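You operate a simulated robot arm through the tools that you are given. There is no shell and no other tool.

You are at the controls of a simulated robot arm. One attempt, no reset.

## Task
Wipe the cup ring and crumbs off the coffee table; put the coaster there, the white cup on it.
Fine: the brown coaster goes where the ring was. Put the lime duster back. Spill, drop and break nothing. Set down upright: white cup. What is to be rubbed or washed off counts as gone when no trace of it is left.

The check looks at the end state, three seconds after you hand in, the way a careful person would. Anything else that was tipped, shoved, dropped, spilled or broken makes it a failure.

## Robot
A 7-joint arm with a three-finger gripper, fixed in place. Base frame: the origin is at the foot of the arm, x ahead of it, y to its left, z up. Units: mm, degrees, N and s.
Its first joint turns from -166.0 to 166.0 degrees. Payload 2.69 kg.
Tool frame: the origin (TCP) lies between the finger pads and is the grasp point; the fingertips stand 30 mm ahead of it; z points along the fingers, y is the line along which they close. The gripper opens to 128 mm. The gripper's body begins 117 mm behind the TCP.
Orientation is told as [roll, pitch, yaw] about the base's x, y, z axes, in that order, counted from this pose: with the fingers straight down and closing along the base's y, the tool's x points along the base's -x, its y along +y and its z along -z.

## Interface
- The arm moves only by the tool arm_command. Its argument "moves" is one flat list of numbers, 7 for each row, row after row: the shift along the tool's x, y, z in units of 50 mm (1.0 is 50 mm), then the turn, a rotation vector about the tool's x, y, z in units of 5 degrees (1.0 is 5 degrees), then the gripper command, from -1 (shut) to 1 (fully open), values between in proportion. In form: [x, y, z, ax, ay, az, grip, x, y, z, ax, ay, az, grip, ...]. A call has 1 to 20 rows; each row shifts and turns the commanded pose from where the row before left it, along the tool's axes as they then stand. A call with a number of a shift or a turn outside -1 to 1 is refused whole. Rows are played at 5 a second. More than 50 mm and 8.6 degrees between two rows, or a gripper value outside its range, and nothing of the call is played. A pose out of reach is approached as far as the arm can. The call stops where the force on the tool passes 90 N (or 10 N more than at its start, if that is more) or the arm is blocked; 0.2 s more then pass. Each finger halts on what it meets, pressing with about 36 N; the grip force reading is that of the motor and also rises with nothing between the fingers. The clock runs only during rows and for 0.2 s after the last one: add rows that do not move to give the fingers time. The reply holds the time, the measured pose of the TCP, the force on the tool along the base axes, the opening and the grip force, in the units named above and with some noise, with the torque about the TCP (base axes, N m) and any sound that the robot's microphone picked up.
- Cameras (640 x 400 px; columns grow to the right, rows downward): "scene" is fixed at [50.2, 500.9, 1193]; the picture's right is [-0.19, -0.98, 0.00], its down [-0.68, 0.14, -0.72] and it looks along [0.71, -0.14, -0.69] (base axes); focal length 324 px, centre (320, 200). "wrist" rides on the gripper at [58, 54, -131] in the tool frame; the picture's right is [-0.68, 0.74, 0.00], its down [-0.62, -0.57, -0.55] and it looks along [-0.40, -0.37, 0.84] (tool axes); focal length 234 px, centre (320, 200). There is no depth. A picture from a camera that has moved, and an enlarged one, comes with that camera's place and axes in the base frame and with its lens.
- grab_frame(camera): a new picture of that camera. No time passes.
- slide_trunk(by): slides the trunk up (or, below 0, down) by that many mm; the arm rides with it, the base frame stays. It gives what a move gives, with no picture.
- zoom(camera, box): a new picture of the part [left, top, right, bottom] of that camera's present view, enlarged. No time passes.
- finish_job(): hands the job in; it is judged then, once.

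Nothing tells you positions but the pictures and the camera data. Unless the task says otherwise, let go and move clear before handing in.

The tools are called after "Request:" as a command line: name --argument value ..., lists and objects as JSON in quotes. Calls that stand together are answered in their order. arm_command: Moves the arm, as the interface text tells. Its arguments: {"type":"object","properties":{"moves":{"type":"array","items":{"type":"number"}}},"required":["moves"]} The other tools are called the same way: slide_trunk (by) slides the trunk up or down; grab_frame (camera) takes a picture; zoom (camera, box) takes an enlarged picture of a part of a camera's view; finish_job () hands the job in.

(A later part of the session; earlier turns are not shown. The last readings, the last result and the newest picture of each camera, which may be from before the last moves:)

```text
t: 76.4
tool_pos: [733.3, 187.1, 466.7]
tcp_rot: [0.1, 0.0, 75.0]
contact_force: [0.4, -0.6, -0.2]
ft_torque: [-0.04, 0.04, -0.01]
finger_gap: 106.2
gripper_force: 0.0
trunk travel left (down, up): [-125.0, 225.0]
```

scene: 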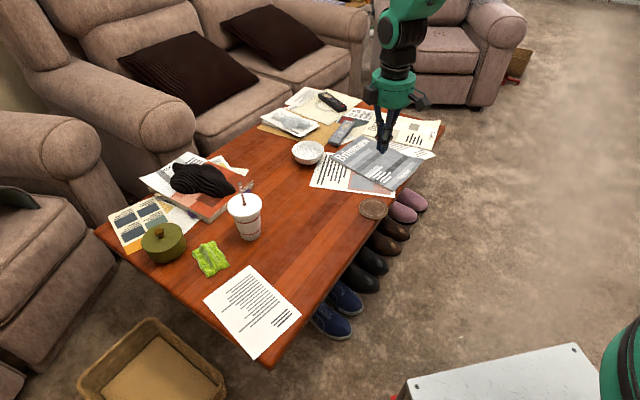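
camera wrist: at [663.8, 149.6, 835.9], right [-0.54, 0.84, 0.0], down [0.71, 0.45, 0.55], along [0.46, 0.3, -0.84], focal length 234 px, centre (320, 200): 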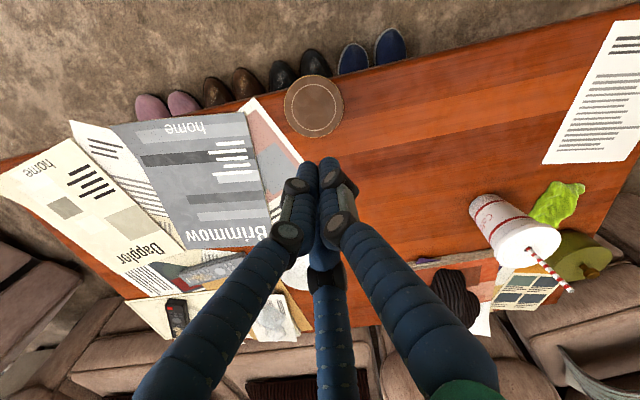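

Request:
zoom --camera "wrist" --box '[170, 60, 470, 260]'

Request:
zoom --camera "scene" --box '[345, 165, 415, 225]'

```text
2.00 times, centred on (320, 160) of wrist
camera zoom: at [666.4, 145.5, 598.7], right [-0.54, 0.84, 0.0], down [0.71, 0.45, 0.55], along [0.46, 0.29, -0.84], focal length 468 px, centre (320, 280)
```

zoom: 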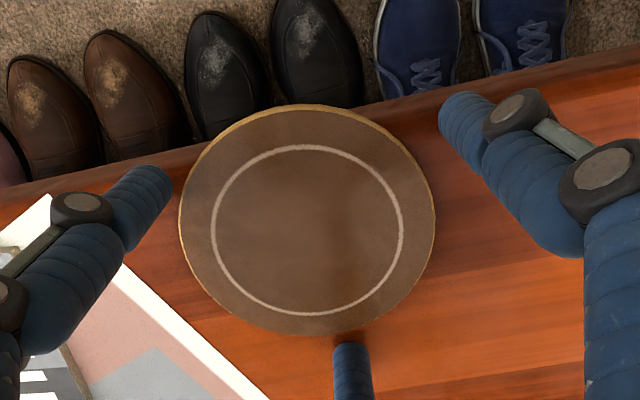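

```text
6.67 times, centred on (380, 195) of scene
camera zoom: at [50.2, 500.9, 1193.0], right [-0.19, -0.98, 0.0], down [-0.68, 0.14, -0.72], along [0.71, -0.14, -0.69], focal length 2159 px, centre (-80, 233)
```

zoom: 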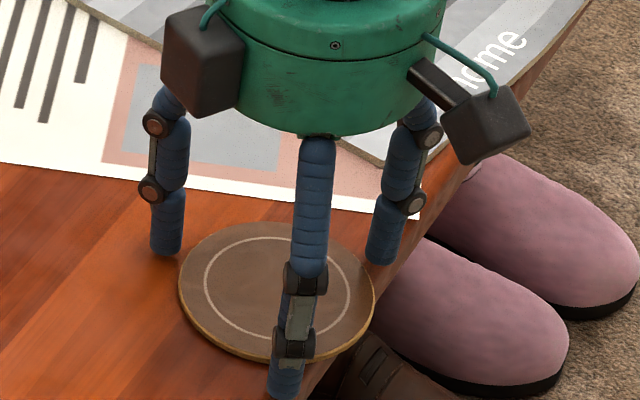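

Still no contact, so the open tips must sit higher than when closed. I continue stepping down carefully.

Request:
arm_command --moves '[0, 0, 0.03, 0, 0, 0, 0.66, 0, 0, 0, 0, 0, 0, 0.66]'

Request:
arm_command --moves '[0, 0, 0.03, 0, 0, 0, 0.66, 0, 0, 0, 0, 0, 0, 0.66]'

Request:
arm_command --moves '[0, 0, 0.03, 0, 0, 0, 0.66, 0, 0, 0, 0, 0, 0, 0.66]'

```text
t: 77.0
tool_pos: [733.7, 187.5, 465.7]
tcp_rot: [0.0, -0.1, 75.0]
contact_force: [0.0, 0.2, 1.0]
ft_torque: [0.01, -0.01, 0.01]
finger_gap: 106.1
gripper_force: 0.1
trunk travel left (down, up): [-125.0, 225.0]
```

```text
t: 77.6
tool_pos: [733.6, 188.0, 464.6]
tcp_rot: [0.1, 0.0, 75.0]
contact_force: [-0.7, -0.6, -1.0]
ft_torque: [-0.01, -0.03, -0.01]
finger_gap: 106.0
gripper_force: 0.0
trunk travel left (down, up): [-125.0, 225.0]
```

```text
t: 78.2
tool_pos: [734.6, 188.2, 461.6]
tcp_rot: [0.0, -0.1, 75.0]
contact_force: [-0.6, -0.1, 0.5]
ft_torque: [-0.03, 0.01, 0.03]
finger_gap: 106.0
gripper_force: 0.0
trunk travel left (down, up): [-125.0, 225.0]
```

Request:
zoom --camera "scene" --box '[350, 180, 400, 225]'

Request:
zoom --camera "wrist" --box '[190, 90, 450, 260]'

```text
8.89 times, centred on (375, 202) of scene
camera zoom: at [50.2, 500.9, 1193.0], right [-0.19, -0.98, 0.0], down [-0.68, 0.14, -0.72], along [0.71, -0.14, -0.69], focal length 2878 px, centre (-169, 178)
```

zoom: 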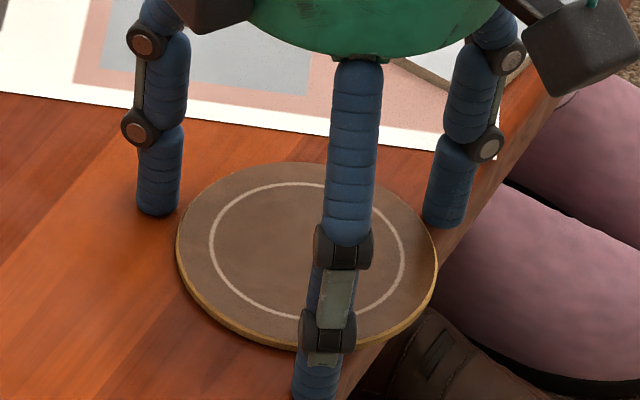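

```text
2.35 times, centred on (320, 175) of wrist
camera zoom: at [666.8, 145.5, 594.2], right [-0.54, 0.84, 0.0], down [0.71, 0.45, 0.55], along [0.46, 0.29, -0.84], focal length 551 px, centre (320, 259)
```

zoom: 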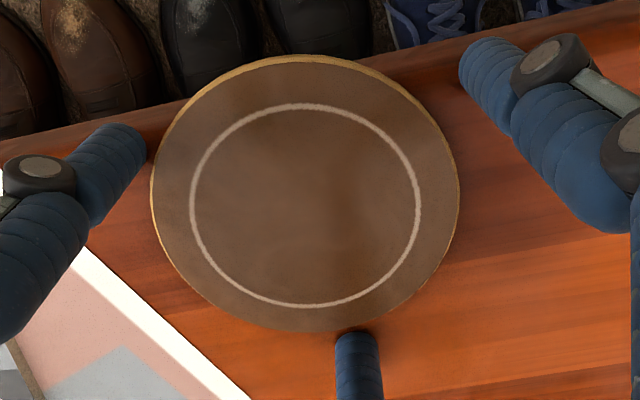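

Request:
arm_command --moves '[0, 0, 0.03, 0, 0, 0, 0.66, 0, 0, 0, 0, 0, 0, 0.66]'

Request:
arm_command --moves '[0, 0, 0.03, 0, 0, 0, 0.66, 0, 0, 0, 0, 0, 0, 0.66]'

Request:
arm_command --moves '[0, 0, 0.03, 0, 0, 0, 0.66, 0, 0, 0, 0, 0, 0, 0.66]'

```text
t: 78.8
tool_pos: [735.8, 187.6, 462.2]
tcp_rot: [-0.1, -0.2, 75.0]
contact_force: [-2.5, -2.5, 12.7]
ft_torque: [-0.33, -0.08, 0.02]
finger_gap: 107.9
gripper_force: 1.0
trunk travel left (down, up): [-125.0, 225.0]
```

```text
t: 79.4
tool_pos: [734.9, 188.8, 462.2]
tcp_rot: [-0.1, -0.2, 75.0]
contact_force: [-5.0, 0.1, 30.6]
ft_torque: [-0.12, -0.59, 0.09]
finger_gap: 109.3
gripper_force: 9.2
trunk travel left (down, up): [-125.0, 225.0]
```

```text
t: 80.0
tool_pos: [735.2, 189.4, 462.7]
tcp_rot: [-0.2, -0.1, 75.0]
contact_force: [-7.1, 4.7, 52.4]
ft_torque: [0.09, 2.79, -0.28]
finger_gap: 108.6
gripper_force: 26.3
trunk travel left (down, up): [-125.0, 225.0]
```

I feel the table at TCP z≈462 with this opening. I will back off a hair above contact and check before closing.

Request:
arm_command --moves '[0, 0, -0.1, 0, 0, 0, 0.66, 0, 0, 0, 0, 0, 0, 0.66, 0, 0, 0, 0, 0, 0, 0.66]'

Request:
zoom --camera "wrist" --box '[190, 90, 450, 260]'

Request:
zoom --camera "scene" --box '[350, 185, 400, 230]'

```text
t: 80.8
tool_pos: [730.6, 187.0, 462.7]
tcp_rot: [0.2, 0.1, 75.2]
contact_force: [-3.5, -2.3, 4.5]
ft_torque: [-0.29, -0.06, -0.26]
finger_gap: 108.4
gripper_force: 1.6
trunk travel left (down, up): [-125.0, 225.0]
```

```text
2.35 times, centred on (320, 175) of wrist
camera zoom: at [664.4, 144.9, 593.7], right [-0.54, 0.84, 0.0], down [0.71, 0.45, 0.55], along [0.46, 0.29, -0.84], focal length 551 px, centre (320, 259)
```

zoom: 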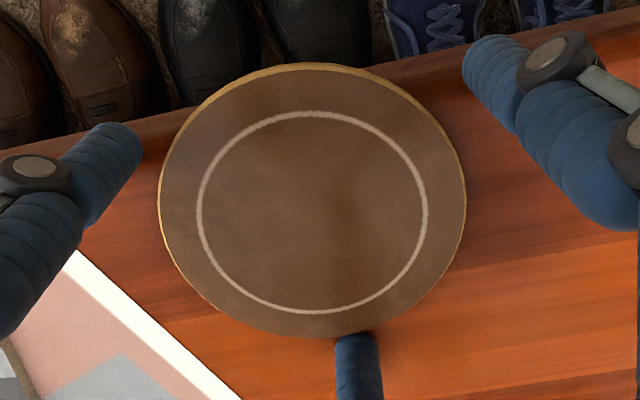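

```text
8.89 times, centred on (375, 208) of scene
camera zoom: at [50.2, 500.9, 1193.0], right [-0.19, -0.98, 0.0], down [-0.68, 0.14, -0.72], along [0.71, -0.14, -0.69], focal length 2878 px, centre (-169, 133)
```

zoom: 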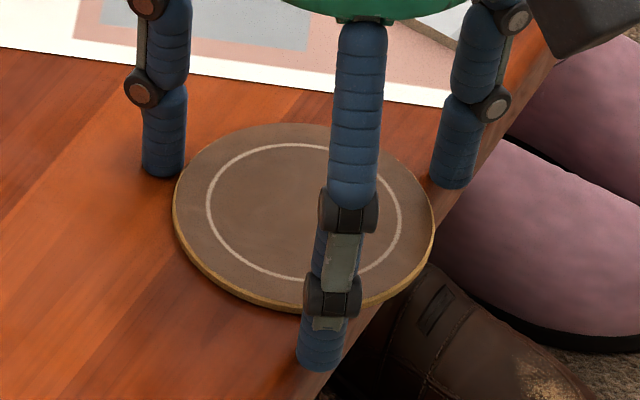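

The coaster sits about 5 mm toward +x of the gripper centre, close to one finger. I will rise a few millimetres, re-centre, and check again.

Request:
arm_command --moves '[0, 0, -0.2, 0, 0, 0, 0.66, 0, 0, 0, 0, 0, 0, 0.66, 0, 0, 0, 0, 0, 0, 0.66]'

Request:
zoom --camera "wrist" --box '[190, 90, 450, 260]'

Request:
zoom --camera "scene" --box '[350, 185, 400, 230]'

```text
t: 81.6
tool_pos: [734.1, 189.2, 475.0]
tcp_rot: [0.0, 0.1, 74.9]
contact_force: [-0.5, 0.0, -0.6]
ft_torque: [-0.02, 0.02, -0.02]
finger_gap: 106.0
gripper_force: 0.0
trunk travel left (down, up): [-125.0, 225.0]
```

```text
2.35 times, centred on (320, 175) of wrist
camera zoom: at [666.7, 145.5, 605.0], right [-0.54, 0.84, 0.0], down [0.71, 0.45, 0.55], along [0.46, 0.29, -0.84], focal length 551 px, centre (320, 259)
```

zoom: 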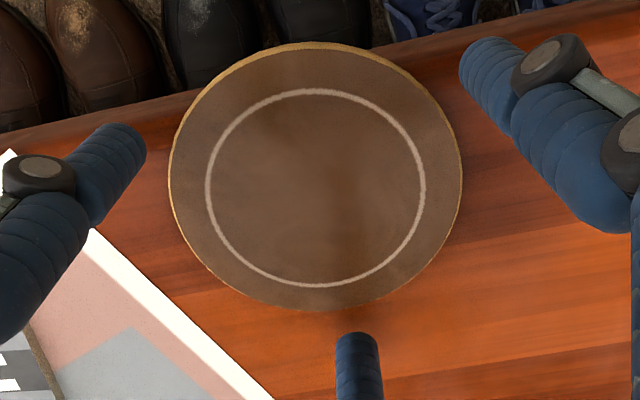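

```text
8.89 times, centred on (375, 208) of scene
camera zoom: at [50.2, 500.9, 1193.0], right [-0.19, -0.98, 0.0], down [-0.68, 0.14, -0.72], along [0.71, -0.14, -0.69], focal length 2878 px, centre (-169, 133)
```

zoom: 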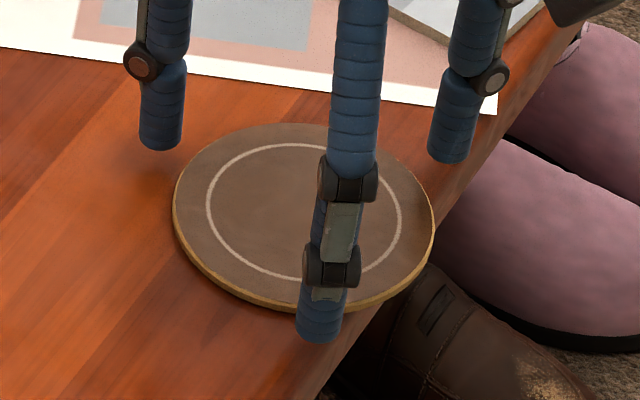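

Scene and wrist both say the coaster is 2–6 mm toward +x. I shift 4 mm in +x, lower to just above the table and close slowly.

Request:
arm_command --moves '[-0.02, -0.077, 0, 0, 0, 0, 0.66, 0, 0, 0.1, 0, 0, 0, 0.66, 0, 0, 0.08, 0, 0, 0, 0.66, 0, 0, 0, 0, 0, 0, 0.66]'

Request:
zoom --camera "wrist" --box '[190, 90, 450, 260]'

```text
t: 82.6
tool_pos: [738.0, 188.5, 464.2]
tcp_rot: [0.0, 0.0, 75.0]
contact_force: [0.1, 0.1, 0.3]
ft_torque: [-0.01, -0.02, 0.0]
finger_gap: 106.2
gripper_force: 0.0
trunk travel left (down, up): [-125.0, 225.0]
```

```text
2.35 times, centred on (320, 175) of wrist
camera zoom: at [671.2, 145.3, 595.5], right [-0.54, 0.84, 0.0], down [0.71, 0.45, 0.55], along [0.46, 0.29, -0.84], focal length 551 px, centre (320, 259)
```

zoom: 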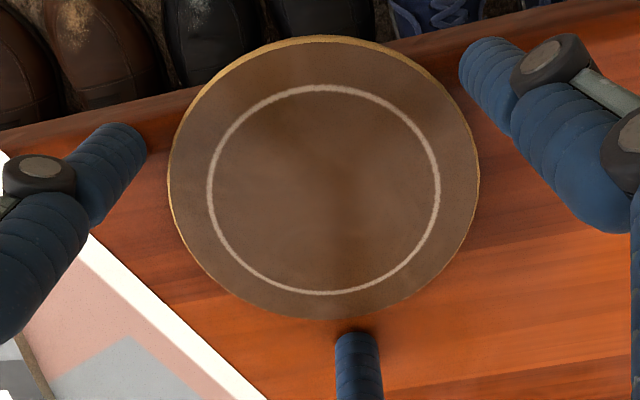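

Request:
arm_command --moves '[0, 0, 0, 0, 0, 0, 0.58, 0, 0, 0, 0, 0, 0, 0.5, 0, 0, 0, 0, 0, 0, 0.44, 0, 0, 0, 0, 0, 0, 0.38, 0, 0, 0, 0, 0, 0, 0.2, 0, 0, 0, 0, 0, 0, -0.2, 0, 0, 0, 0, 0, 0, -1, 0, 0, 0, 0, 0, 0, -1]'

Request:
zoom --camera "wrist" --box '[190, 90, 450, 260]'

Request:
zoom --camera "scene" --box '[350, 185, 400, 230]'

```text
t: 84.4
tool_pos: [738.4, 188.2, 466.1]
tcp_rot: [-0.1, -0.1, 75.0]
contact_force: [-3.6, -5.1, 26.9]
ft_torque: [-0.46, 0.86, 0.34]
finger_gap: 92.4
gripper_force: 36.6
trunk travel left (down, up): [-125.0, 225.0]
```

```text
2.35 times, centred on (320, 175) of wrist
camera zoom: at [671.2, 145.3, 596.7], right [-0.54, 0.84, 0.0], down [0.7, 0.45, 0.55], along [0.46, 0.3, -0.84], focal length 551 px, centre (320, 259)
```

zoom: 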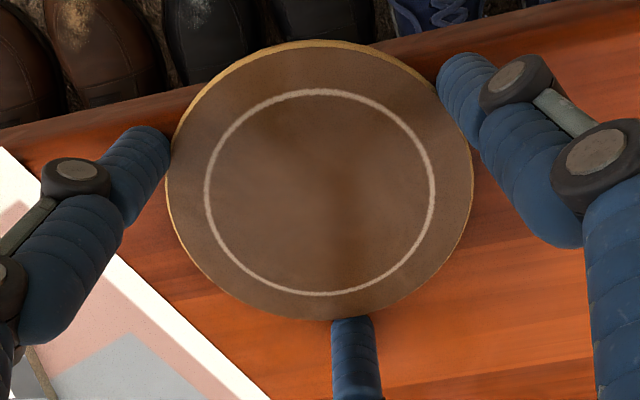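

```text
8.89 times, centred on (375, 208) of scene
camera zoom: at [50.2, 500.9, 1193.0], right [-0.19, -0.98, 0.0], down [-0.68, 0.14, -0.72], along [0.71, -0.14, -0.69], focal length 2878 px, centre (-169, 133)
```

zoom: 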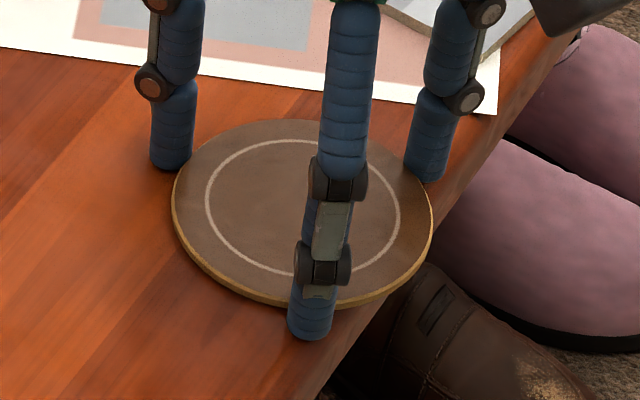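

The coaster is gripped at 92.4 mm with all three fingers on its rim. I lift it in small steps and check that it comes along.

Request:
arm_command --moves '[0, 0, -0.06, 0, 0, 0, -1, 0, 0, -0.06, 0, 0, 0, -1, 0, 0, -0.08, 0, 0, 0, -1, 0, 0, 0, 0, 0, 0, -1]'

Request:
zoom --camera "scene" --box '[350, 185, 400, 230]'

Request:
zoom --camera "wrist" --box '[190, 90, 450, 260]'

```text
t: 85.4
tool_pos: [738.0, 188.1, 473.3]
tcp_rot: [0.1, 0.0, 75.0]
contact_force: [0.4, 0.5, -0.5]
ft_torque: [-0.03, 0.03, 0.01]
finger_gap: 92.1
gripper_force: 35.9
trunk travel left (down, up): [-125.0, 225.0]
```

```text
8.89 times, centred on (375, 208) of scene
camera zoom: at [50.2, 500.9, 1193.0], right [-0.19, -0.98, 0.0], down [-0.68, 0.14, -0.72], along [0.71, -0.14, -0.69], focal length 2878 px, centre (-169, 133)
```

zoom: 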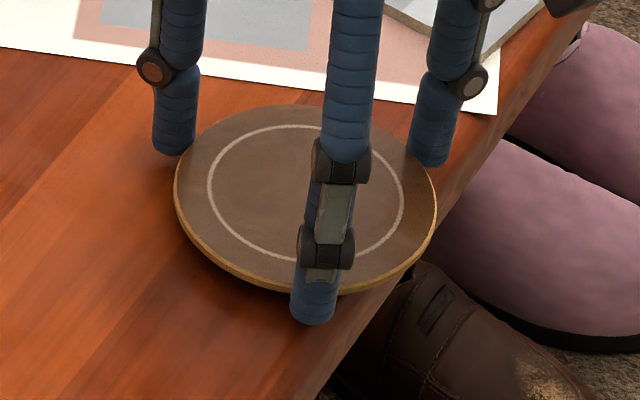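

```text
2.35 times, centred on (320, 175) of wrist
camera zoom: at [670.8, 145.4, 605.3], right [-0.54, 0.84, 0.0], down [0.71, 0.45, 0.55], along [0.46, 0.29, -0.84], focal length 551 px, centre (320, 259)
```

zoom: 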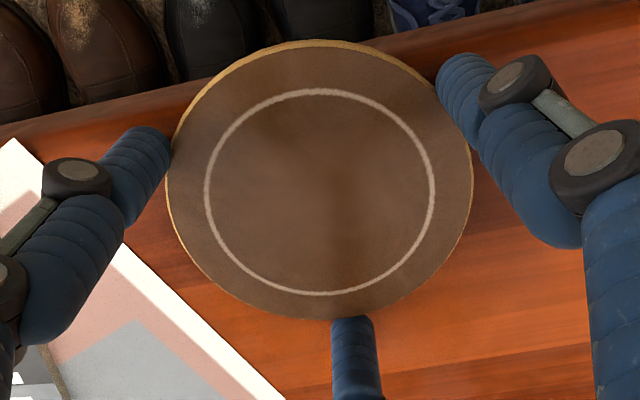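

The coaster is up and concentric with the gripper at TCP (738,188), which also calibrates the cameras (table z≈441). The ring centre then works out at about (613,494), so I carry the coaster there.

Request:
arm_command --moves '[0, 0, -0.2, 0, 0, 0, -1, 0, 0, -0.4, 0, 0, 0, -1, 0, 0, -0.4, 0, 0, 0, -1, 0, 0, -0.2, 0, 0, 0, -1, -0.22, 0.167, 0, 0, 0, 0, -1, -0.439, 0.333, 0, 0, 0, 0, -1, -0.439, 0.333, 0, 0, 0, 0, -1, -0.439, 0.333, 0, 0, 0, 0, -1, -0.439, 0.333, 0, 0, 0, 0, -1, -0.439, 0.333, 0, 0, 0, 0, -1, -0.439, 0.333, 0, 0, 0, 0, -1, -0.439, 0.333, 0, 0, 0, 0, -1, -0.439, 0.333, 0, 0, 0, 0, -1, -0.439, 0.333, 0, 0, 0, 0, -1, -0.439, 0.333, 0, 0, 0, 0, -1, -0.439, 0.333, 0, 0, 0, 0, -1, -0.22, 0.167, 0, 0, 0, 0, -1, 0, 0, 0, 0, 0, 0, -1]'

Request:
grab_frame --camera "wrist"

Request:
zoom --camera "scene" --box '[200, 170, 360, 290]'

```text
t: 89.2
tool_pos: [610.3, 493.4, 535.5]
tcp_rot: [0.0, 0.0, 75.0]
contact_force: [0.3, -0.2, 0.0]
ft_torque: [-0.03, 0.0, 0.03]
finger_gap: 92.0
gripper_force: 35.9
trunk travel left (down, up): [-125.0, 225.0]
```

```text
taken
camera wrist: at [544.5, 451.5, 666.6], right [-0.54, 0.84, 0.0], down [0.71, 0.45, 0.55], along [0.46, 0.29, -0.84], focal length 234 px, centre (320, 200)
```

wrist: 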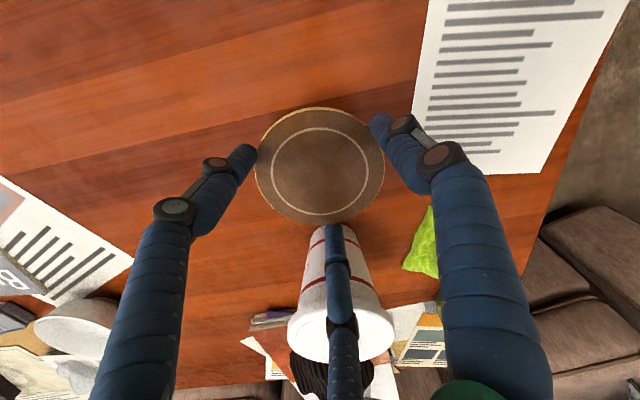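

```text
3.33 times, centred on (280, 230) of scene
camera zoom: at [50.2, 500.9, 1193.0], right [-0.19, -0.98, 0.0], down [-0.68, 0.14, -0.72], along [0.71, -0.14, -0.69], focal length 1079 px, centre (453, 100)
```

zoom: 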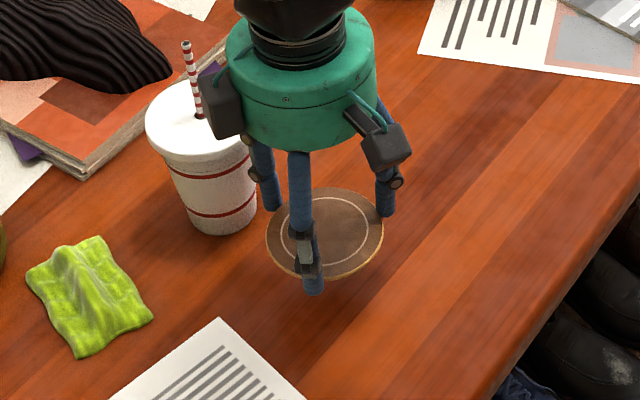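

The coaster is held level above the ring spot, clear of the cup. I nudge 2 mm in +x and lower it, then step to contact.

Request:
arm_command --moves '[-0.01, -0.039, 0, 0, 0, 0, -1, 0, 0, 0.3, 0, 0, 0, -1, 0, 0, 0.4, 0, 0, 0, -1, 0, 0, 0.3, 0, 0, 0, -1, 0, 0, 0.16, 0, 0, 0, -1, 0, 0, 0, 0, 0, 0, -1]'

Request:
zoom --camera "scene" --box '[220, 190, 340, 290]'

```text
t: 90.6
tool_pos: [614.2, 494.3, 477.6]
tcp_rot: [0.0, 0.1, 75.0]
contact_force: [0.9, -0.4, -1.0]
ft_torque: [0.03, -0.01, 0.03]
finger_gap: 91.7
gripper_force: 36.4
trunk travel left (down, up): [-125.0, 225.0]
```

```text
4.00 times, centred on (280, 240) of scene
camera zoom: at [50.2, 500.9, 1193.0], right [-0.19, -0.98, 0.0], down [-0.68, 0.14, -0.72], along [0.71, -0.14, -0.69], focal length 1295 px, centre (480, 40)
```

zoom: 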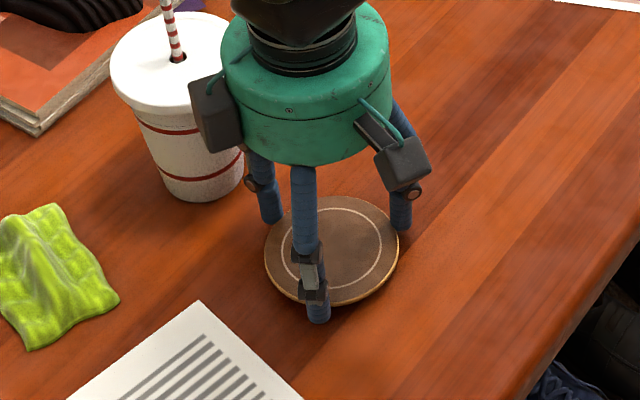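

The placement looks centred on the old ring to within about 4 mm. I shift 3 mm toward −x and lower to contact.

Request:
arm_command --moves '[0.016, 0.058, 0, 0, 0, 0, -1, 0, 0, 0.1, 0, 0, 0, -1, 0, 0, 0.04, 0, 0, 0, -1, 0, 0, 0, 0, 0, 0, -1]'

Request:
arm_command --moves '[0, 0, 0.04, 0, 0, 0, -1, 0, 0, 0, 0, 0, 0, -1]'

```text
t: 91.6
tool_pos: [612.4, 494.5, 469.3]
tcp_rot: [0.0, -0.1, 74.9]
contact_force: [0.6, -0.2, 0.3]
ft_torque: [0.01, 0.01, 0.02]
finger_gap: 91.4
gripper_force: 36.1
trunk travel left (down, up): [-125.0, 225.0]
```

```text
t: 92.2
tool_pos: [610.3, 494.8, 466.9]
tcp_rot: [0.0, 0.0, 75.0]
contact_force: [-0.9, -0.4, -0.5]
ft_torque: [0.04, 0.0, 0.03]
finger_gap: 91.7
gripper_force: 36.4
trunk travel left (down, up): [-125.0, 225.0]
```

Request:
arm_command --moves '[0, 0, 0.03, 0, 0, 0, -1, 0, 0, 0, 0, 0, 0, -1]'

Request:
arm_command --moves '[0, 0, 0.03, 0, 0, 0, -1, 0, 0, 0, 0, 0, 0, -1]'

```text
t: 92.8
tool_pos: [610.4, 493.9, 467.4]
tcp_rot: [0.0, -0.2, 75.0]
contact_force: [-3.9, -2.2, 11.3]
ft_torque: [-0.17, 0.01, -0.01]
finger_gap: 91.7
gripper_force: 36.3
trunk travel left (down, up): [-125.0, 225.0]
```

```text
t: 93.4
tool_pos: [612.2, 494.4, 466.9]
tcp_rot: [0.0, -0.1, 75.0]
contact_force: [-9.5, -1.7, 26.6]
ft_torque: [-0.25, 0.27, 0.04]
finger_gap: 91.8
gripper_force: 36.2
trunk travel left (down, up): [-125.0, 225.0]
```

Contact is made at z≈467, so I ease off slightly, open a little and lift straight up.

Request:
arm_command --moves '[0, 0, -0.03, 0, 0, 0, -1, 0, 0, 0, 0, 0, 0, 0.3, 0, 0, 0, 0, 0, 0, 0.45, 0, 0, 0, 0, 0, 0, 0.52, 0, 0, 0, 0, 0, 0, 0.6, 0, 0, 0, 0, 0, 0, 0.62, 0, 0, -0.2, 0, 0, 0, 0.62, 0, 0, -0.4, 0, 0, 0, 0.62, 0, 0, -0.8, 0, 0, 0, 0.62, 0, 0, -1, 0, 0, 0, 0.62, 0, 0, -1, 0, 0, 0, 0.62, 0, 0, -1, 0, 0, 0, 0.62, 0, 0, 0, 0, 0, 0, 0.62]'

Request:
zoom --camera "scene" --box '[220, 190, 340, 290]'

Request:
grab_frame --camera "wrist"

```text
t: 96.2
tool_pos: [611.9, 492.3, 687.7]
tcp_rot: [0.0, -0.1, 75.0]
contact_force: [-0.3, 0.3, 1.4]
ft_torque: [-0.01, 0.01, 0.01]
finger_gap: 103.8
gripper_force: 0.0
trunk travel left (down, up): [-125.0, 225.0]
```

```text
4.00 times, centred on (280, 240) of scene
camera zoom: at [50.2, 500.9, 1193.0], right [-0.19, -0.98, 0.0], down [-0.68, 0.14, -0.72], along [0.71, -0.14, -0.69], focal length 1295 px, centre (480, 40)
```

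zoom: 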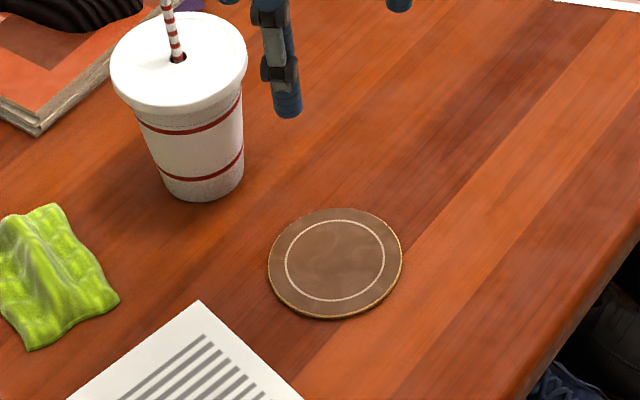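

```text
taken
camera wrist: at [544.3, 450.1, 817.9], right [-0.54, 0.84, 0.0], down [0.71, 0.45, 0.55], along [0.46, 0.3, -0.84], focal length 234 px, centre (320, 200)
```

wrist: 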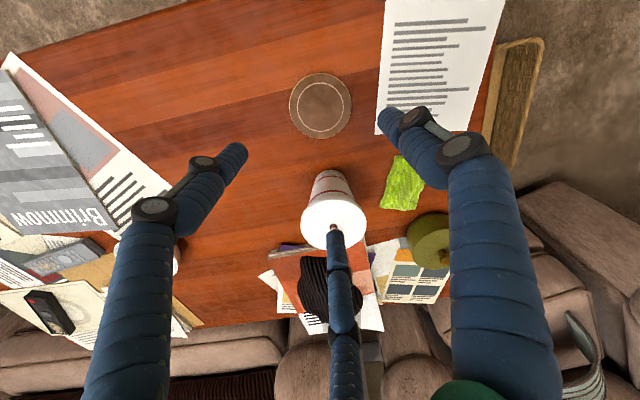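

The coaster is down, centred on the old ring to within about 4 mm. Next is the cup: I will measure it carefully from both cameras before approaching.

Request:
zoom --camera "scene" --box '[215, 180, 275, 245]'

Request:
zoom --camera "wrist" --box '[270, 140, 400, 270]'

```text
6.15 times, centred on (245, 212) of scene
camera zoom: at [50.2, 500.9, 1193.0], right [-0.19, -0.98, 0.0], down [-0.68, 0.14, -0.72], along [0.71, -0.14, -0.69], focal length 1993 px, centre (782, 123)
```

zoom: 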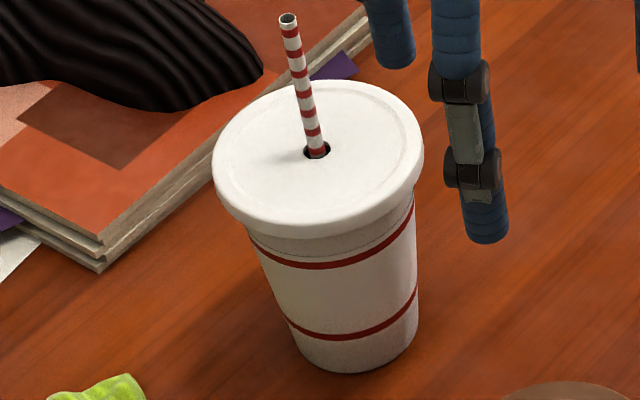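

```text
3.08 times, centred on (335, 205) of wrist
camera zoom: at [544.3, 450.1, 817.9], right [-0.54, 0.84, 0.0], down [0.71, 0.45, 0.55], along [0.46, 0.3, -0.84], focal length 720 px, centre (274, 185)
```

zoom: 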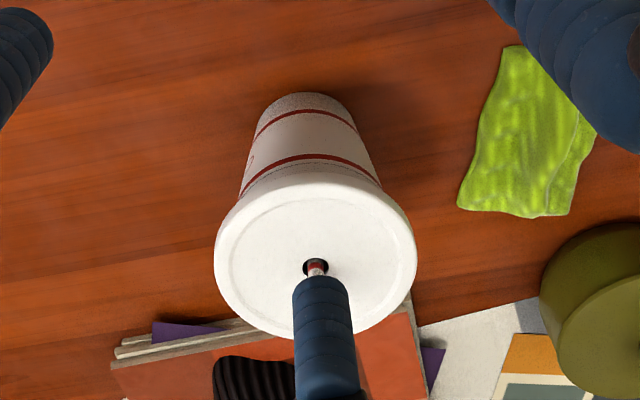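

Both cameras agree on the cup axis near (717.5,582), lid radius about 48 mm, lid top z≈563 and straw tip z≈645. I will approach from straight above with the gripper fully open, keeping the palm above the straw, and check centring before descending.

Request:
arm_command --moves '[0, 0, -0.7, 0, 0, 0, 1, -0.375, -0.265, 0, 0, 0, 0, 1, -0.375, -0.265, 0, 0, 0, 0, 1, -0.375, -0.265, 0, 0, 0, 0, 1, -0.375, -0.265, 0, 0, 0, 0, 1, -0.375, -0.265, 0, 0, 0, 0, 1, -0.375, -0.265, 0, 0, 0, 0, 1, 0, 0, 0, 0, 0, 0, 1, 0, 0, 0, 0, 0, 0, 1]'

Request:
grab_frame --camera "wrist"

Request:
zoom --camera "scene" --box '[190, 130, 310, 245]'

```text
t: 98.2
tool_pos: [717.4, 582.0, 721.4]
tcp_rot: [0.1, 0.0, 75.0]
contact_force: [0.6, 0.4, -0.4]
ft_torque: [0.02, 0.02, 0.01]
finger_gap: 128.2
gripper_force: 0.1
trunk travel left (down, up): [-125.0, 225.0]
```

```text
taken
camera wrist: at [649.4, 539.5, 852.4], right [-0.54, 0.84, 0.0], down [0.71, 0.45, 0.55], along [0.46, 0.29, -0.84], focal length 234 px, centre (320, 200)
```

wrist: 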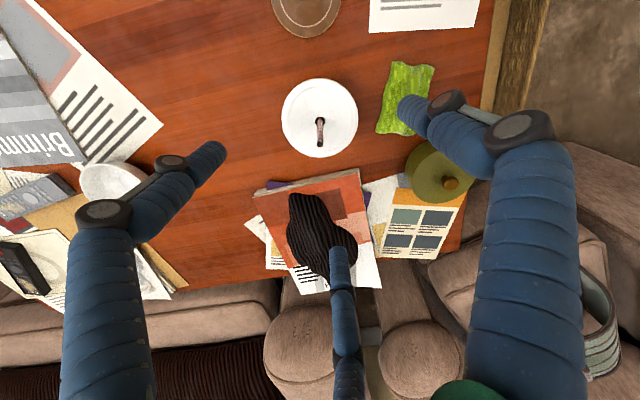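

```text
3.48 times, centred on (250, 188) of scene
camera zoom: at [50.2, 500.9, 1193.0], right [-0.19, -0.98, 0.0], down [-0.68, 0.14, -0.72], along [0.71, -0.14, -0.69], focal length 1126 px, centre (564, 244)
```

zoom: 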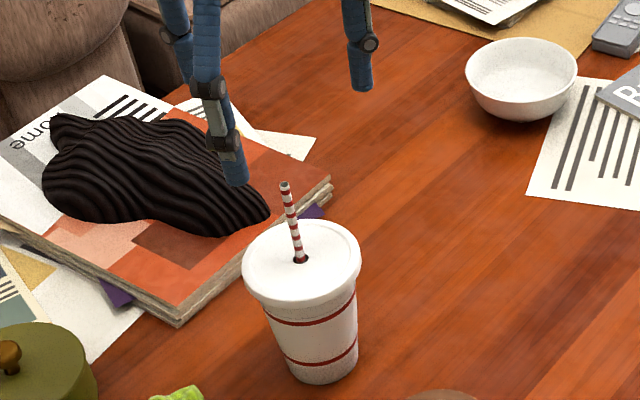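

The gripper is centred over the cup within a couple of millimetres. I descend partway so the tips are just above the lid, then re-check.

Request:
arm_command --moves '[0, 0, 0.5, 0, 0, 0, 1, 0, 0, 0.7, 0, 0, 0, 1, 0, 0, 0.7, 0, 0, 0, 1, 0, 0, 0.4, 0, 0, 0, 1, 0, 0, 0, 0, 0, 0, 1]'

Request:
grab_frame --camera "wrist"

Request:
zoom --camera "scene" --box '[190, 130, 310, 245]'

```text
t: 99.4
tool_pos: [717.2, 583.4, 606.0]
tcp_rot: [-0.1, 0.0, 75.0]
contact_force: [-0.5, 0.8, -0.4]
ft_torque: [-0.01, -0.02, 0.03]
finger_gap: 128.2
gripper_force: 0.0
trunk travel left (down, up): [-125.0, 225.0]
```

```text
taken
camera wrist: at [650.3, 540.6, 737.6], right [-0.54, 0.84, 0.0], down [0.71, 0.45, 0.55], along [0.46, 0.29, -0.84], focal length 234 px, centre (320, 200)
```

wrist: 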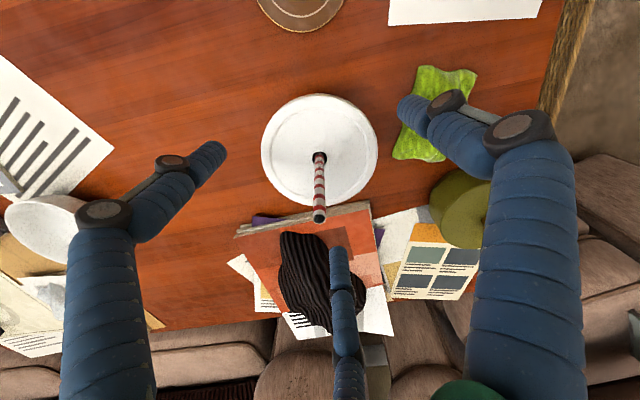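

```text
3.48 times, centred on (250, 188) of scene
camera zoom: at [50.2, 500.9, 1193.0], right [-0.19, -0.98, 0.0], down [-0.68, 0.14, -0.72], along [0.71, -0.14, -0.69], focal length 1126 px, centre (564, 244)
```

zoom: 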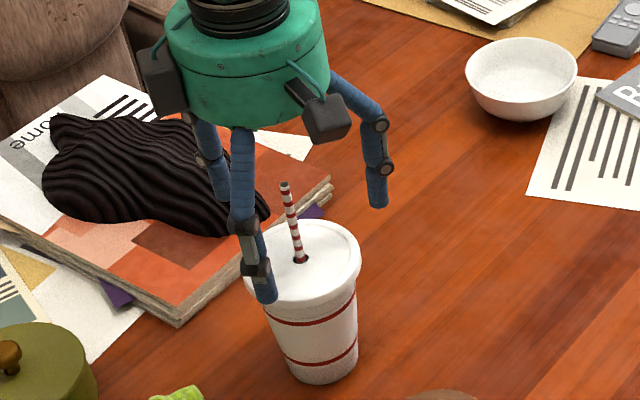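

The lid centre and straw both line up with the tool axis to about 1 mm, and the straw tip is at z≈645. I descend to TCP z≈544, which keeps the palm about 15 mm above the straw.

Request:
arm_command --moves '[0, 0, 0.3, 0, 0, 0, 1, 0, 0, 0.4, 0, 0, 0, 1, 0, 0, 0.3, 0, 0, 0, 1, 0, 0, 0.2, 0, 0, 0, 1, 0, 0, 0, 0, 0, 0, 1]'

Request:
grab_frame --camera "wrist"

Request:
zoom --camera "scene" --box '[195, 140, 295, 245]'

```text
t: 100.6
tool_pos: [717.7, 584.1, 545.9]
tcp_rot: [0.0, -0.1, 75.0]
contact_force: [0.0, -0.3, 0.0]
ft_torque: [0.02, -0.03, 0.01]
finger_gap: 127.8
gripper_force: 0.1
trunk travel left (down, up): [-125.0, 225.0]
```

```text
taken
camera wrist: at [649.8, 540.7, 677.2], right [-0.54, 0.84, 0.0], down [0.71, 0.45, 0.55], along [0.46, 0.29, -0.84], focal length 234 px, centre (320, 200)
```

wrist: 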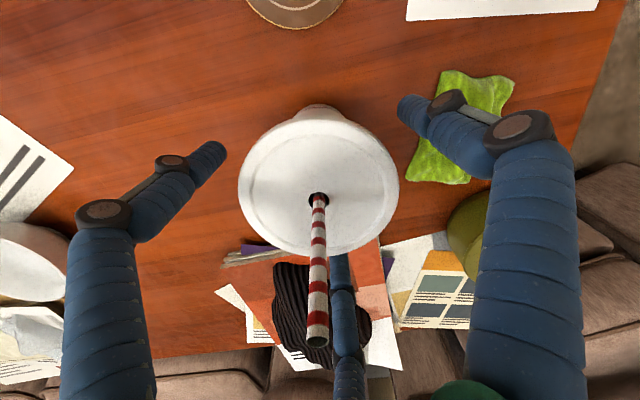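

```text
3.81 times, centred on (245, 192) of scene
camera zoom: at [50.2, 500.9, 1193.0], right [-0.19, -0.98, 0.0], down [-0.68, 0.14, -0.72], along [0.71, -0.14, -0.69], focal length 1234 px, centre (606, 229)
```

zoom: 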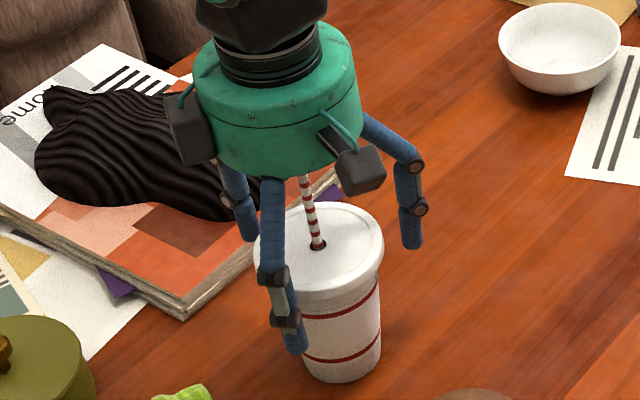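

The straw is well clear of the palm and everything is centred. I begin closing slowly around the cup.

Request:
arm_command --moves '[0, 0, 0.06, 0, 0, 0, 0.8, 0, 0, 0, 0, 0, 0, 0.7, 0, 0, 0, 0, 0, 0, 0.62, 0, 0, 0, 0, 0, 0, 0.62]'

Request:
grab_frame --camera "wrist"

Request:
zoom --camera "scene" --box '[205, 170, 285, 245]'

```text
t: 101.6
tool_pos: [716.0, 583.7, 543.2]
tcp_rot: [0.0, 0.0, 75.1]
contact_force: [0.6, 0.2, 0.8]
ft_torque: [0.04, -0.05, 0.04]
finger_gap: 103.7
gripper_force: 0.1
trunk travel left (down, up): [-125.0, 225.0]
```

```text
taken
camera wrist: at [649.1, 540.6, 674.8], right [-0.54, 0.84, 0.0], down [0.71, 0.45, 0.55], along [0.46, 0.29, -0.84], focal length 234 px, centre (320, 200)
```

wrist: 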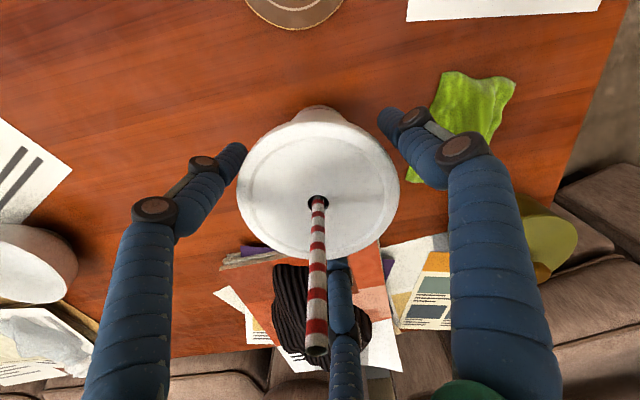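

```text
5.33 times, centred on (245, 208) of scene
camera zoom: at [50.2, 500.9, 1193.0], right [-0.19, -0.98, 0.0], down [-0.68, 0.14, -0.72], along [0.71, -0.14, -0.69], focal length 1727 px, centre (720, 160)
```

zoom: 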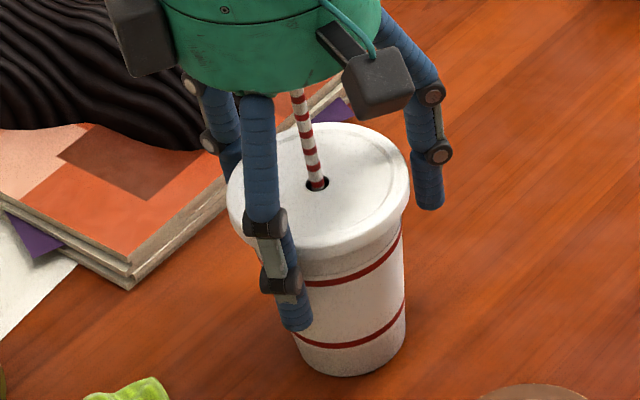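

Request:
arm_command --moves '[0, 0, 0, 0, 0, 0, 0.58, 0, 0, 0, 0, 0, 0, 0.54, 0, 0, 0, 0, 0, 0, 0.54]'

Request:
arm_command --moves '[0, 0, 0, 0, 0, 0, 0.5, 0, 0, 0, 0, 0, 0, 0.5]'

Request:
arm_command --moves '[0, 0, 0, 0, 0, 0, 0.46, 0, 0, 0, 0, 0, 0, 0.46]'

Request:
arm_command --moves '[0, 0, 0, 0, 0, 0, 0.42, 0, 0, 0, 0, 0, 0, 0.42]'

```text
t: 102.4
tool_pos: [716.8, 582.8, 543.7]
tcp_rot: [0.1, 0.1, 75.0]
contact_force: [0.7, 0.8, -0.5]
ft_torque: [-0.01, 0.01, 0.04]
finger_gap: 98.5
gripper_force: 0.1
trunk travel left (down, up): [-125.0, 225.0]
```

```text
t: 103.0
tool_pos: [717.1, 585.1, 543.0]
tcp_rot: [0.1, -0.1, 74.9]
contact_force: [-0.2, -0.3, -1.3]
ft_torque: [0.01, -0.04, -0.01]
finger_gap: 96.0
gripper_force: 0.0
trunk travel left (down, up): [-125.0, 225.0]
```

```text
t: 103.6
tool_pos: [715.5, 582.7, 543.6]
tcp_rot: [-0.1, -0.1, 75.0]
contact_force: [-0.3, 0.4, 0.4]
ft_torque: [0.01, 0.01, 0.01]
finger_gap: 94.3
gripper_force: 0.5
trunk travel left (down, up): [-125.0, 225.0]
```

```text
t: 104.2
tool_pos: [715.5, 583.7, 543.3]
tcp_rot: [-0.1, 0.1, 74.9]
contact_force: [0.5, 0.4, -0.4]
ft_torque: [0.05, -0.02, -0.03]
finger_gap: 92.1
gripper_force: 0.1
trunk travel left (down, up): [-125.0, 225.0]
```

Request:
zoom --camera "wrist" --box '[180, 90, 460, 280]'

Request:
zoom --camera "scene" --box '[205, 180, 285, 245]'

```text
2.11 times, centred on (320, 185) of wrist
camera zoom: at [649.1, 540.6, 674.7], right [-0.54, 0.84, 0.0], down [0.71, 0.45, 0.55], along [0.46, 0.29, -0.84], focal length 493 px, centre (320, 232)
```

zoom: 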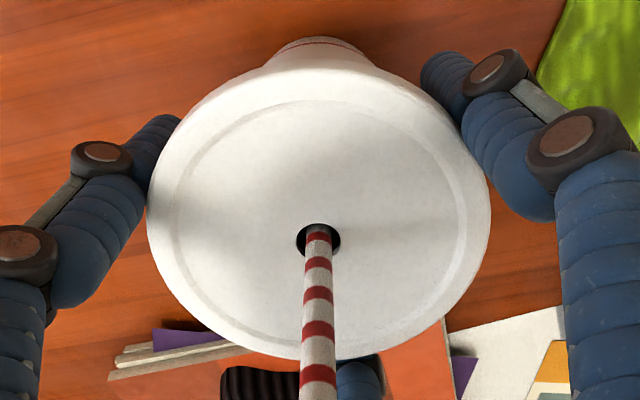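

```text
6.15 times, centred on (245, 212) of scene
camera zoom: at [50.2, 500.9, 1193.0], right [-0.19, -0.98, 0.0], down [-0.68, 0.14, -0.72], along [0.71, -0.14, -0.69], focal length 1993 px, centre (782, 123)
```

zoom: 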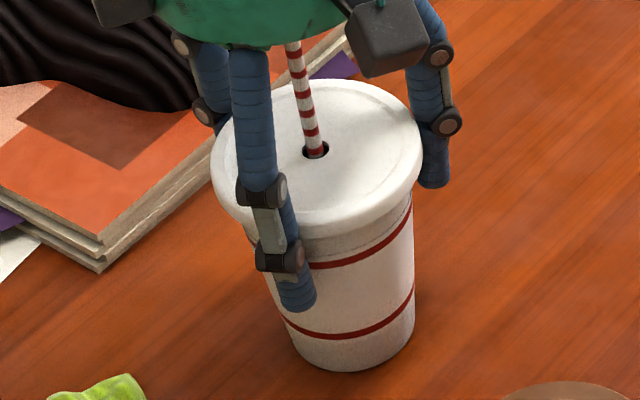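

Request:
arm_command --moves '[0, 0, 0, 0, 0, 0, 0.38, 0, 0, 0, 0, 0, 0, 0.38]'

Request:
arm_command --moves '[0, 0, 0, 0, 0, 0, 0.34, 0, 0, 0, 0, 0, 0, 0.34]'

Request:
arm_command --moves '[0, 0, 0, 0, 0, 0, 0.3, 0, 0, 0, 0, 0, 0, 0.3]'

Request:
zoom --camera "scene" --box '[205, 180, 285, 245]'

```text
t: 104.8
tool_pos: [716.0, 582.8, 543.3]
tcp_rot: [0.1, -0.1, 75.0]
contact_force: [0.0, 0.5, -1.7]
ft_torque: [0.03, 0.04, 0.0]
finger_gap: 89.8
gripper_force: 17.9
trunk travel left (down, up): [-125.0, 225.0]
```

```text
t: 105.4
tool_pos: [716.9, 583.4, 543.1]
tcp_rot: [0.0, -0.1, 75.1]
contact_force: [-0.1, -0.6, 0.0]
ft_torque: [-0.03, -0.01, -0.04]
finger_gap: 87.5
gripper_force: 8.7
trunk travel left (down, up): [-125.0, 225.0]
```

```text
t: 106.0
tool_pos: [716.4, 583.9, 544.0]
tcp_rot: [-0.1, -0.1, 75.0]
contact_force: [-0.1, -0.3, -1.0]
ft_torque: [0.0, -0.01, 0.01]
finger_gap: 86.1
gripper_force: 35.7
trunk travel left (down, up): [-125.0, 225.0]
```

```text
6.15 times, centred on (245, 212) of scene
camera zoom: at [50.2, 500.9, 1193.0], right [-0.19, -0.98, 0.0], down [-0.68, 0.14, -0.72], along [0.71, -0.14, -0.69], focal length 1993 px, centre (782, 123)
```

zoom: 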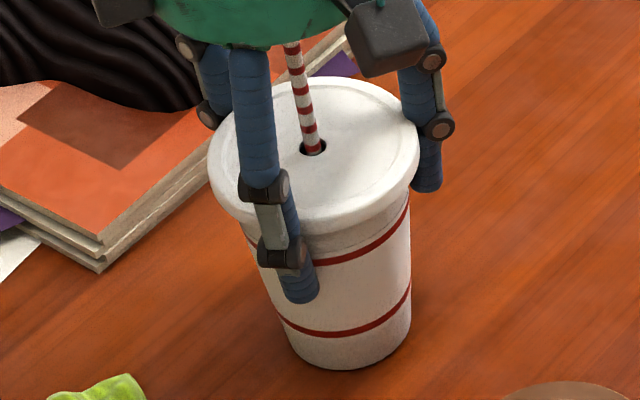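

The cup is gripped at 86 mm with 36 N and still upright. I firm up the grip and see whether it holds steady before lifting.

Request:
arm_command --moves '[0, 0, 0, 0, 0, 0, 0.1, 0, 0, 0, 0, 0, 0, -0.3, 0, 0, 0, 0, 0, 0, -0.3, 0, 0, 0, 0, 0, 0, -0.3]'

Request:
zoom --camera "scene" --box '[205, 180, 285, 245]'

Request:
zoom --camera "wrist" --box '[180, 90, 460, 280]'

```text
t: 107.0
tool_pos: [717.5, 582.8, 543.8]
tcp_rot: [0.0, 0.0, 75.1]
contact_force: [0.2, -1.0, 0.2]
ft_torque: [-0.04, 0.02, -0.01]
finger_gap: 85.8
gripper_force: 36.0
trunk travel left (down, up): [-125.0, 225.0]
```

```text
6.15 times, centred on (245, 212) of scene
camera zoom: at [50.2, 500.9, 1193.0], right [-0.19, -0.98, 0.0], down [-0.68, 0.14, -0.72], along [0.71, -0.14, -0.69], focal length 1993 px, centre (782, 123)
```

zoom: 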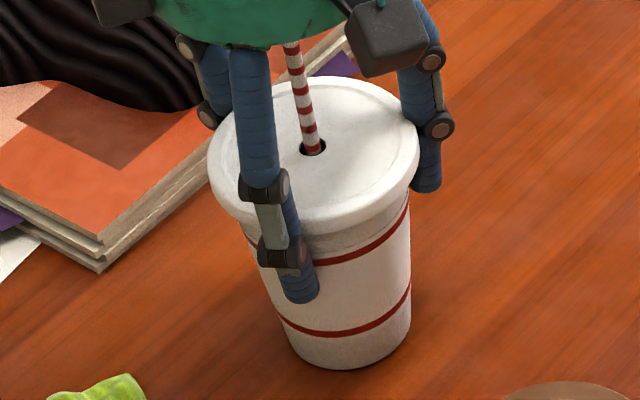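

```text
2.11 times, centred on (320, 185) of wrist
camera zoom: at [649.1, 540.7, 674.8], right [-0.54, 0.84, 0.0], down [0.71, 0.45, 0.55], along [0.46, 0.29, -0.84], focal length 493 px, centre (320, 232)
```

zoom: 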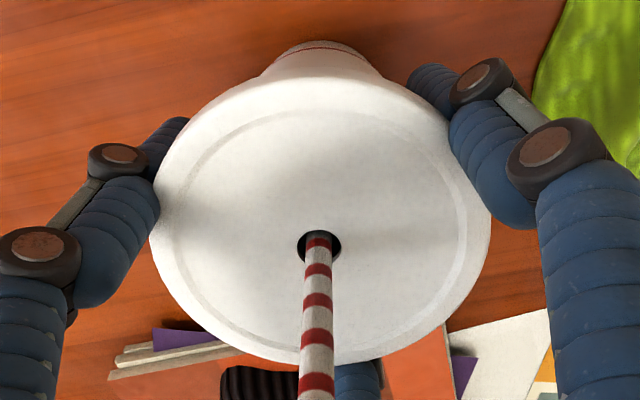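

The grip is steady at 85.8 mm. I lift a few millimetres and check that the whole cup comes up with the lid.

Request:
arm_command --moves '[0, 0, -0.04, 0, 0, 0, -0.3, 0, 0, -0.04, 0, 0, 0, -0.3, 0, 0, -0.06, 0, 0, 0, -0.3, 0, 0, -0.06, 0, 0, 0, -0.3, 0, 0, 0, 0, 0, 0, -0.3]'

Request:
zoom --camera "scene" --box '[205, 180, 285, 245]'

Request:
zoom --camera "wrist" --box '[180, 90, 460, 280]'

```text
t: 108.2
tool_pos: [716.4, 582.5, 553.0]
tcp_rot: [0.0, 0.0, 75.0]
contact_force: [0.0, 0.6, -2.0]
ft_torque: [-0.03, -0.01, -0.01]
finger_gap: 85.3
gripper_force: 36.0
trunk travel left (down, up): [-125.0, 225.0]
```

```text
6.15 times, centred on (245, 212) of scene
camera zoom: at [50.2, 500.9, 1193.0], right [-0.19, -0.98, 0.0], down [-0.68, 0.14, -0.72], along [0.71, -0.14, -0.69], focal length 1993 px, centre (782, 123)
```

zoom: 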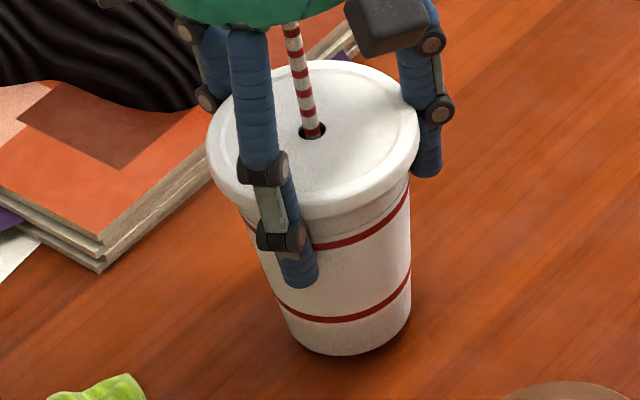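

```text
2.11 times, centred on (320, 185) of wrist
camera zoom: at [649.7, 539.4, 684.3], right [-0.54, 0.84, 0.0], down [0.71, 0.45, 0.55], along [0.46, 0.29, -0.84], focal length 493 px, centre (320, 232)
```

zoom: 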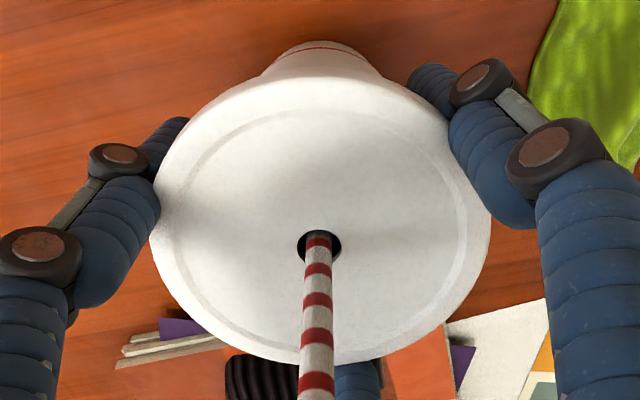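

The whole cup is up and level. I lift a bit more and carry it smoothly to above the coaster at (611,494).

Request:
arm_command --moves '[0, 0, -0.08, 0, 0, 0, -0.3, 0, 0, -0.16, 0, 0, 0, -0.3, 0, 0, -0.2, 0, 0, 0, -0.3, 0, 0, -0.12, 0, 0, 0, -0.3, 0, 0, -0.04, 0, 0, 0, -0.3, 0.09, 0.063, 0, 0, 0, 0, -0.3, 0.181, 0.126, 0, 0, 0, 0, -0.3, 0.271, 0.189, 0, 0, 0, 0, -0.3, 0.294, 0.205, 0, 0, 0, 0, -0.3, 0.294, 0.205, 0, 0, 0, 0, -0.3, 0.294, 0.205, 0, 0, 0, 0, -0.3, 0.294, 0.205, 0, 0, 0, 0, -0.3, 0.271, 0.189, 0, 0, 0, 0, -0.3, 0.181, 0.126, 0, 0, 0, 0, -0.3, 0.09, 0.063, 0, 0, 0, 0, -0.3, 0, 0, 0, 0, 0, 0, -0.3, 0, 0, 0, 0, 0, 0, -0.3]'

Request:
zoom --camera "scene" --box '[220, 180, 340, 290]'

Request:
grab_frame --camera "wrist"

```text
t: 111.8
tool_pos: [611.6, 493.2, 584.2]
tcp_rot: [0.0, 0.0, 75.0]
contact_force: [0.2, -0.4, -0.7]
ft_torque: [-0.01, 0.01, 0.01]
finger_gap: 85.3
gripper_force: 36.1
trunk travel left (down, up): [-125.0, 225.0]
```

```text
3.64 times, centred on (280, 235) of scene
camera zoom: at [50.2, 500.9, 1193.0], right [-0.19, -0.98, 0.0], down [-0.68, 0.14, -0.72], along [0.71, -0.14, -0.69], focal length 1178 px, centre (466, 73)
```

zoom: 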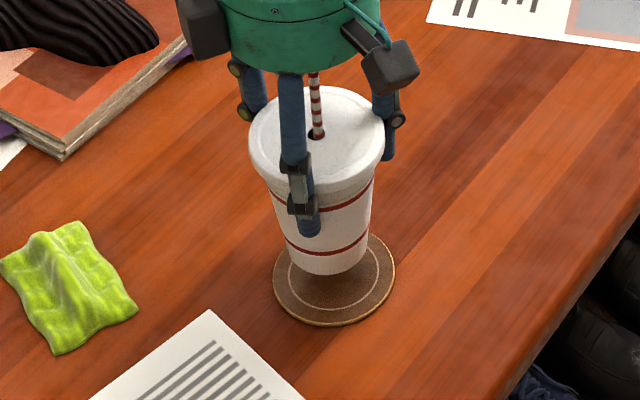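

```text
taken
camera wrist: at [544.2, 450.7, 714.4], right [-0.54, 0.84, 0.0], down [0.71, 0.45, 0.55], along [0.46, 0.29, -0.84], focal length 234 px, centre (320, 200)
```

wrist: 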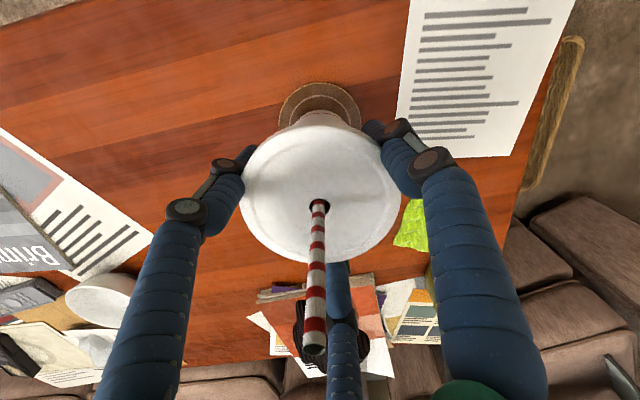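

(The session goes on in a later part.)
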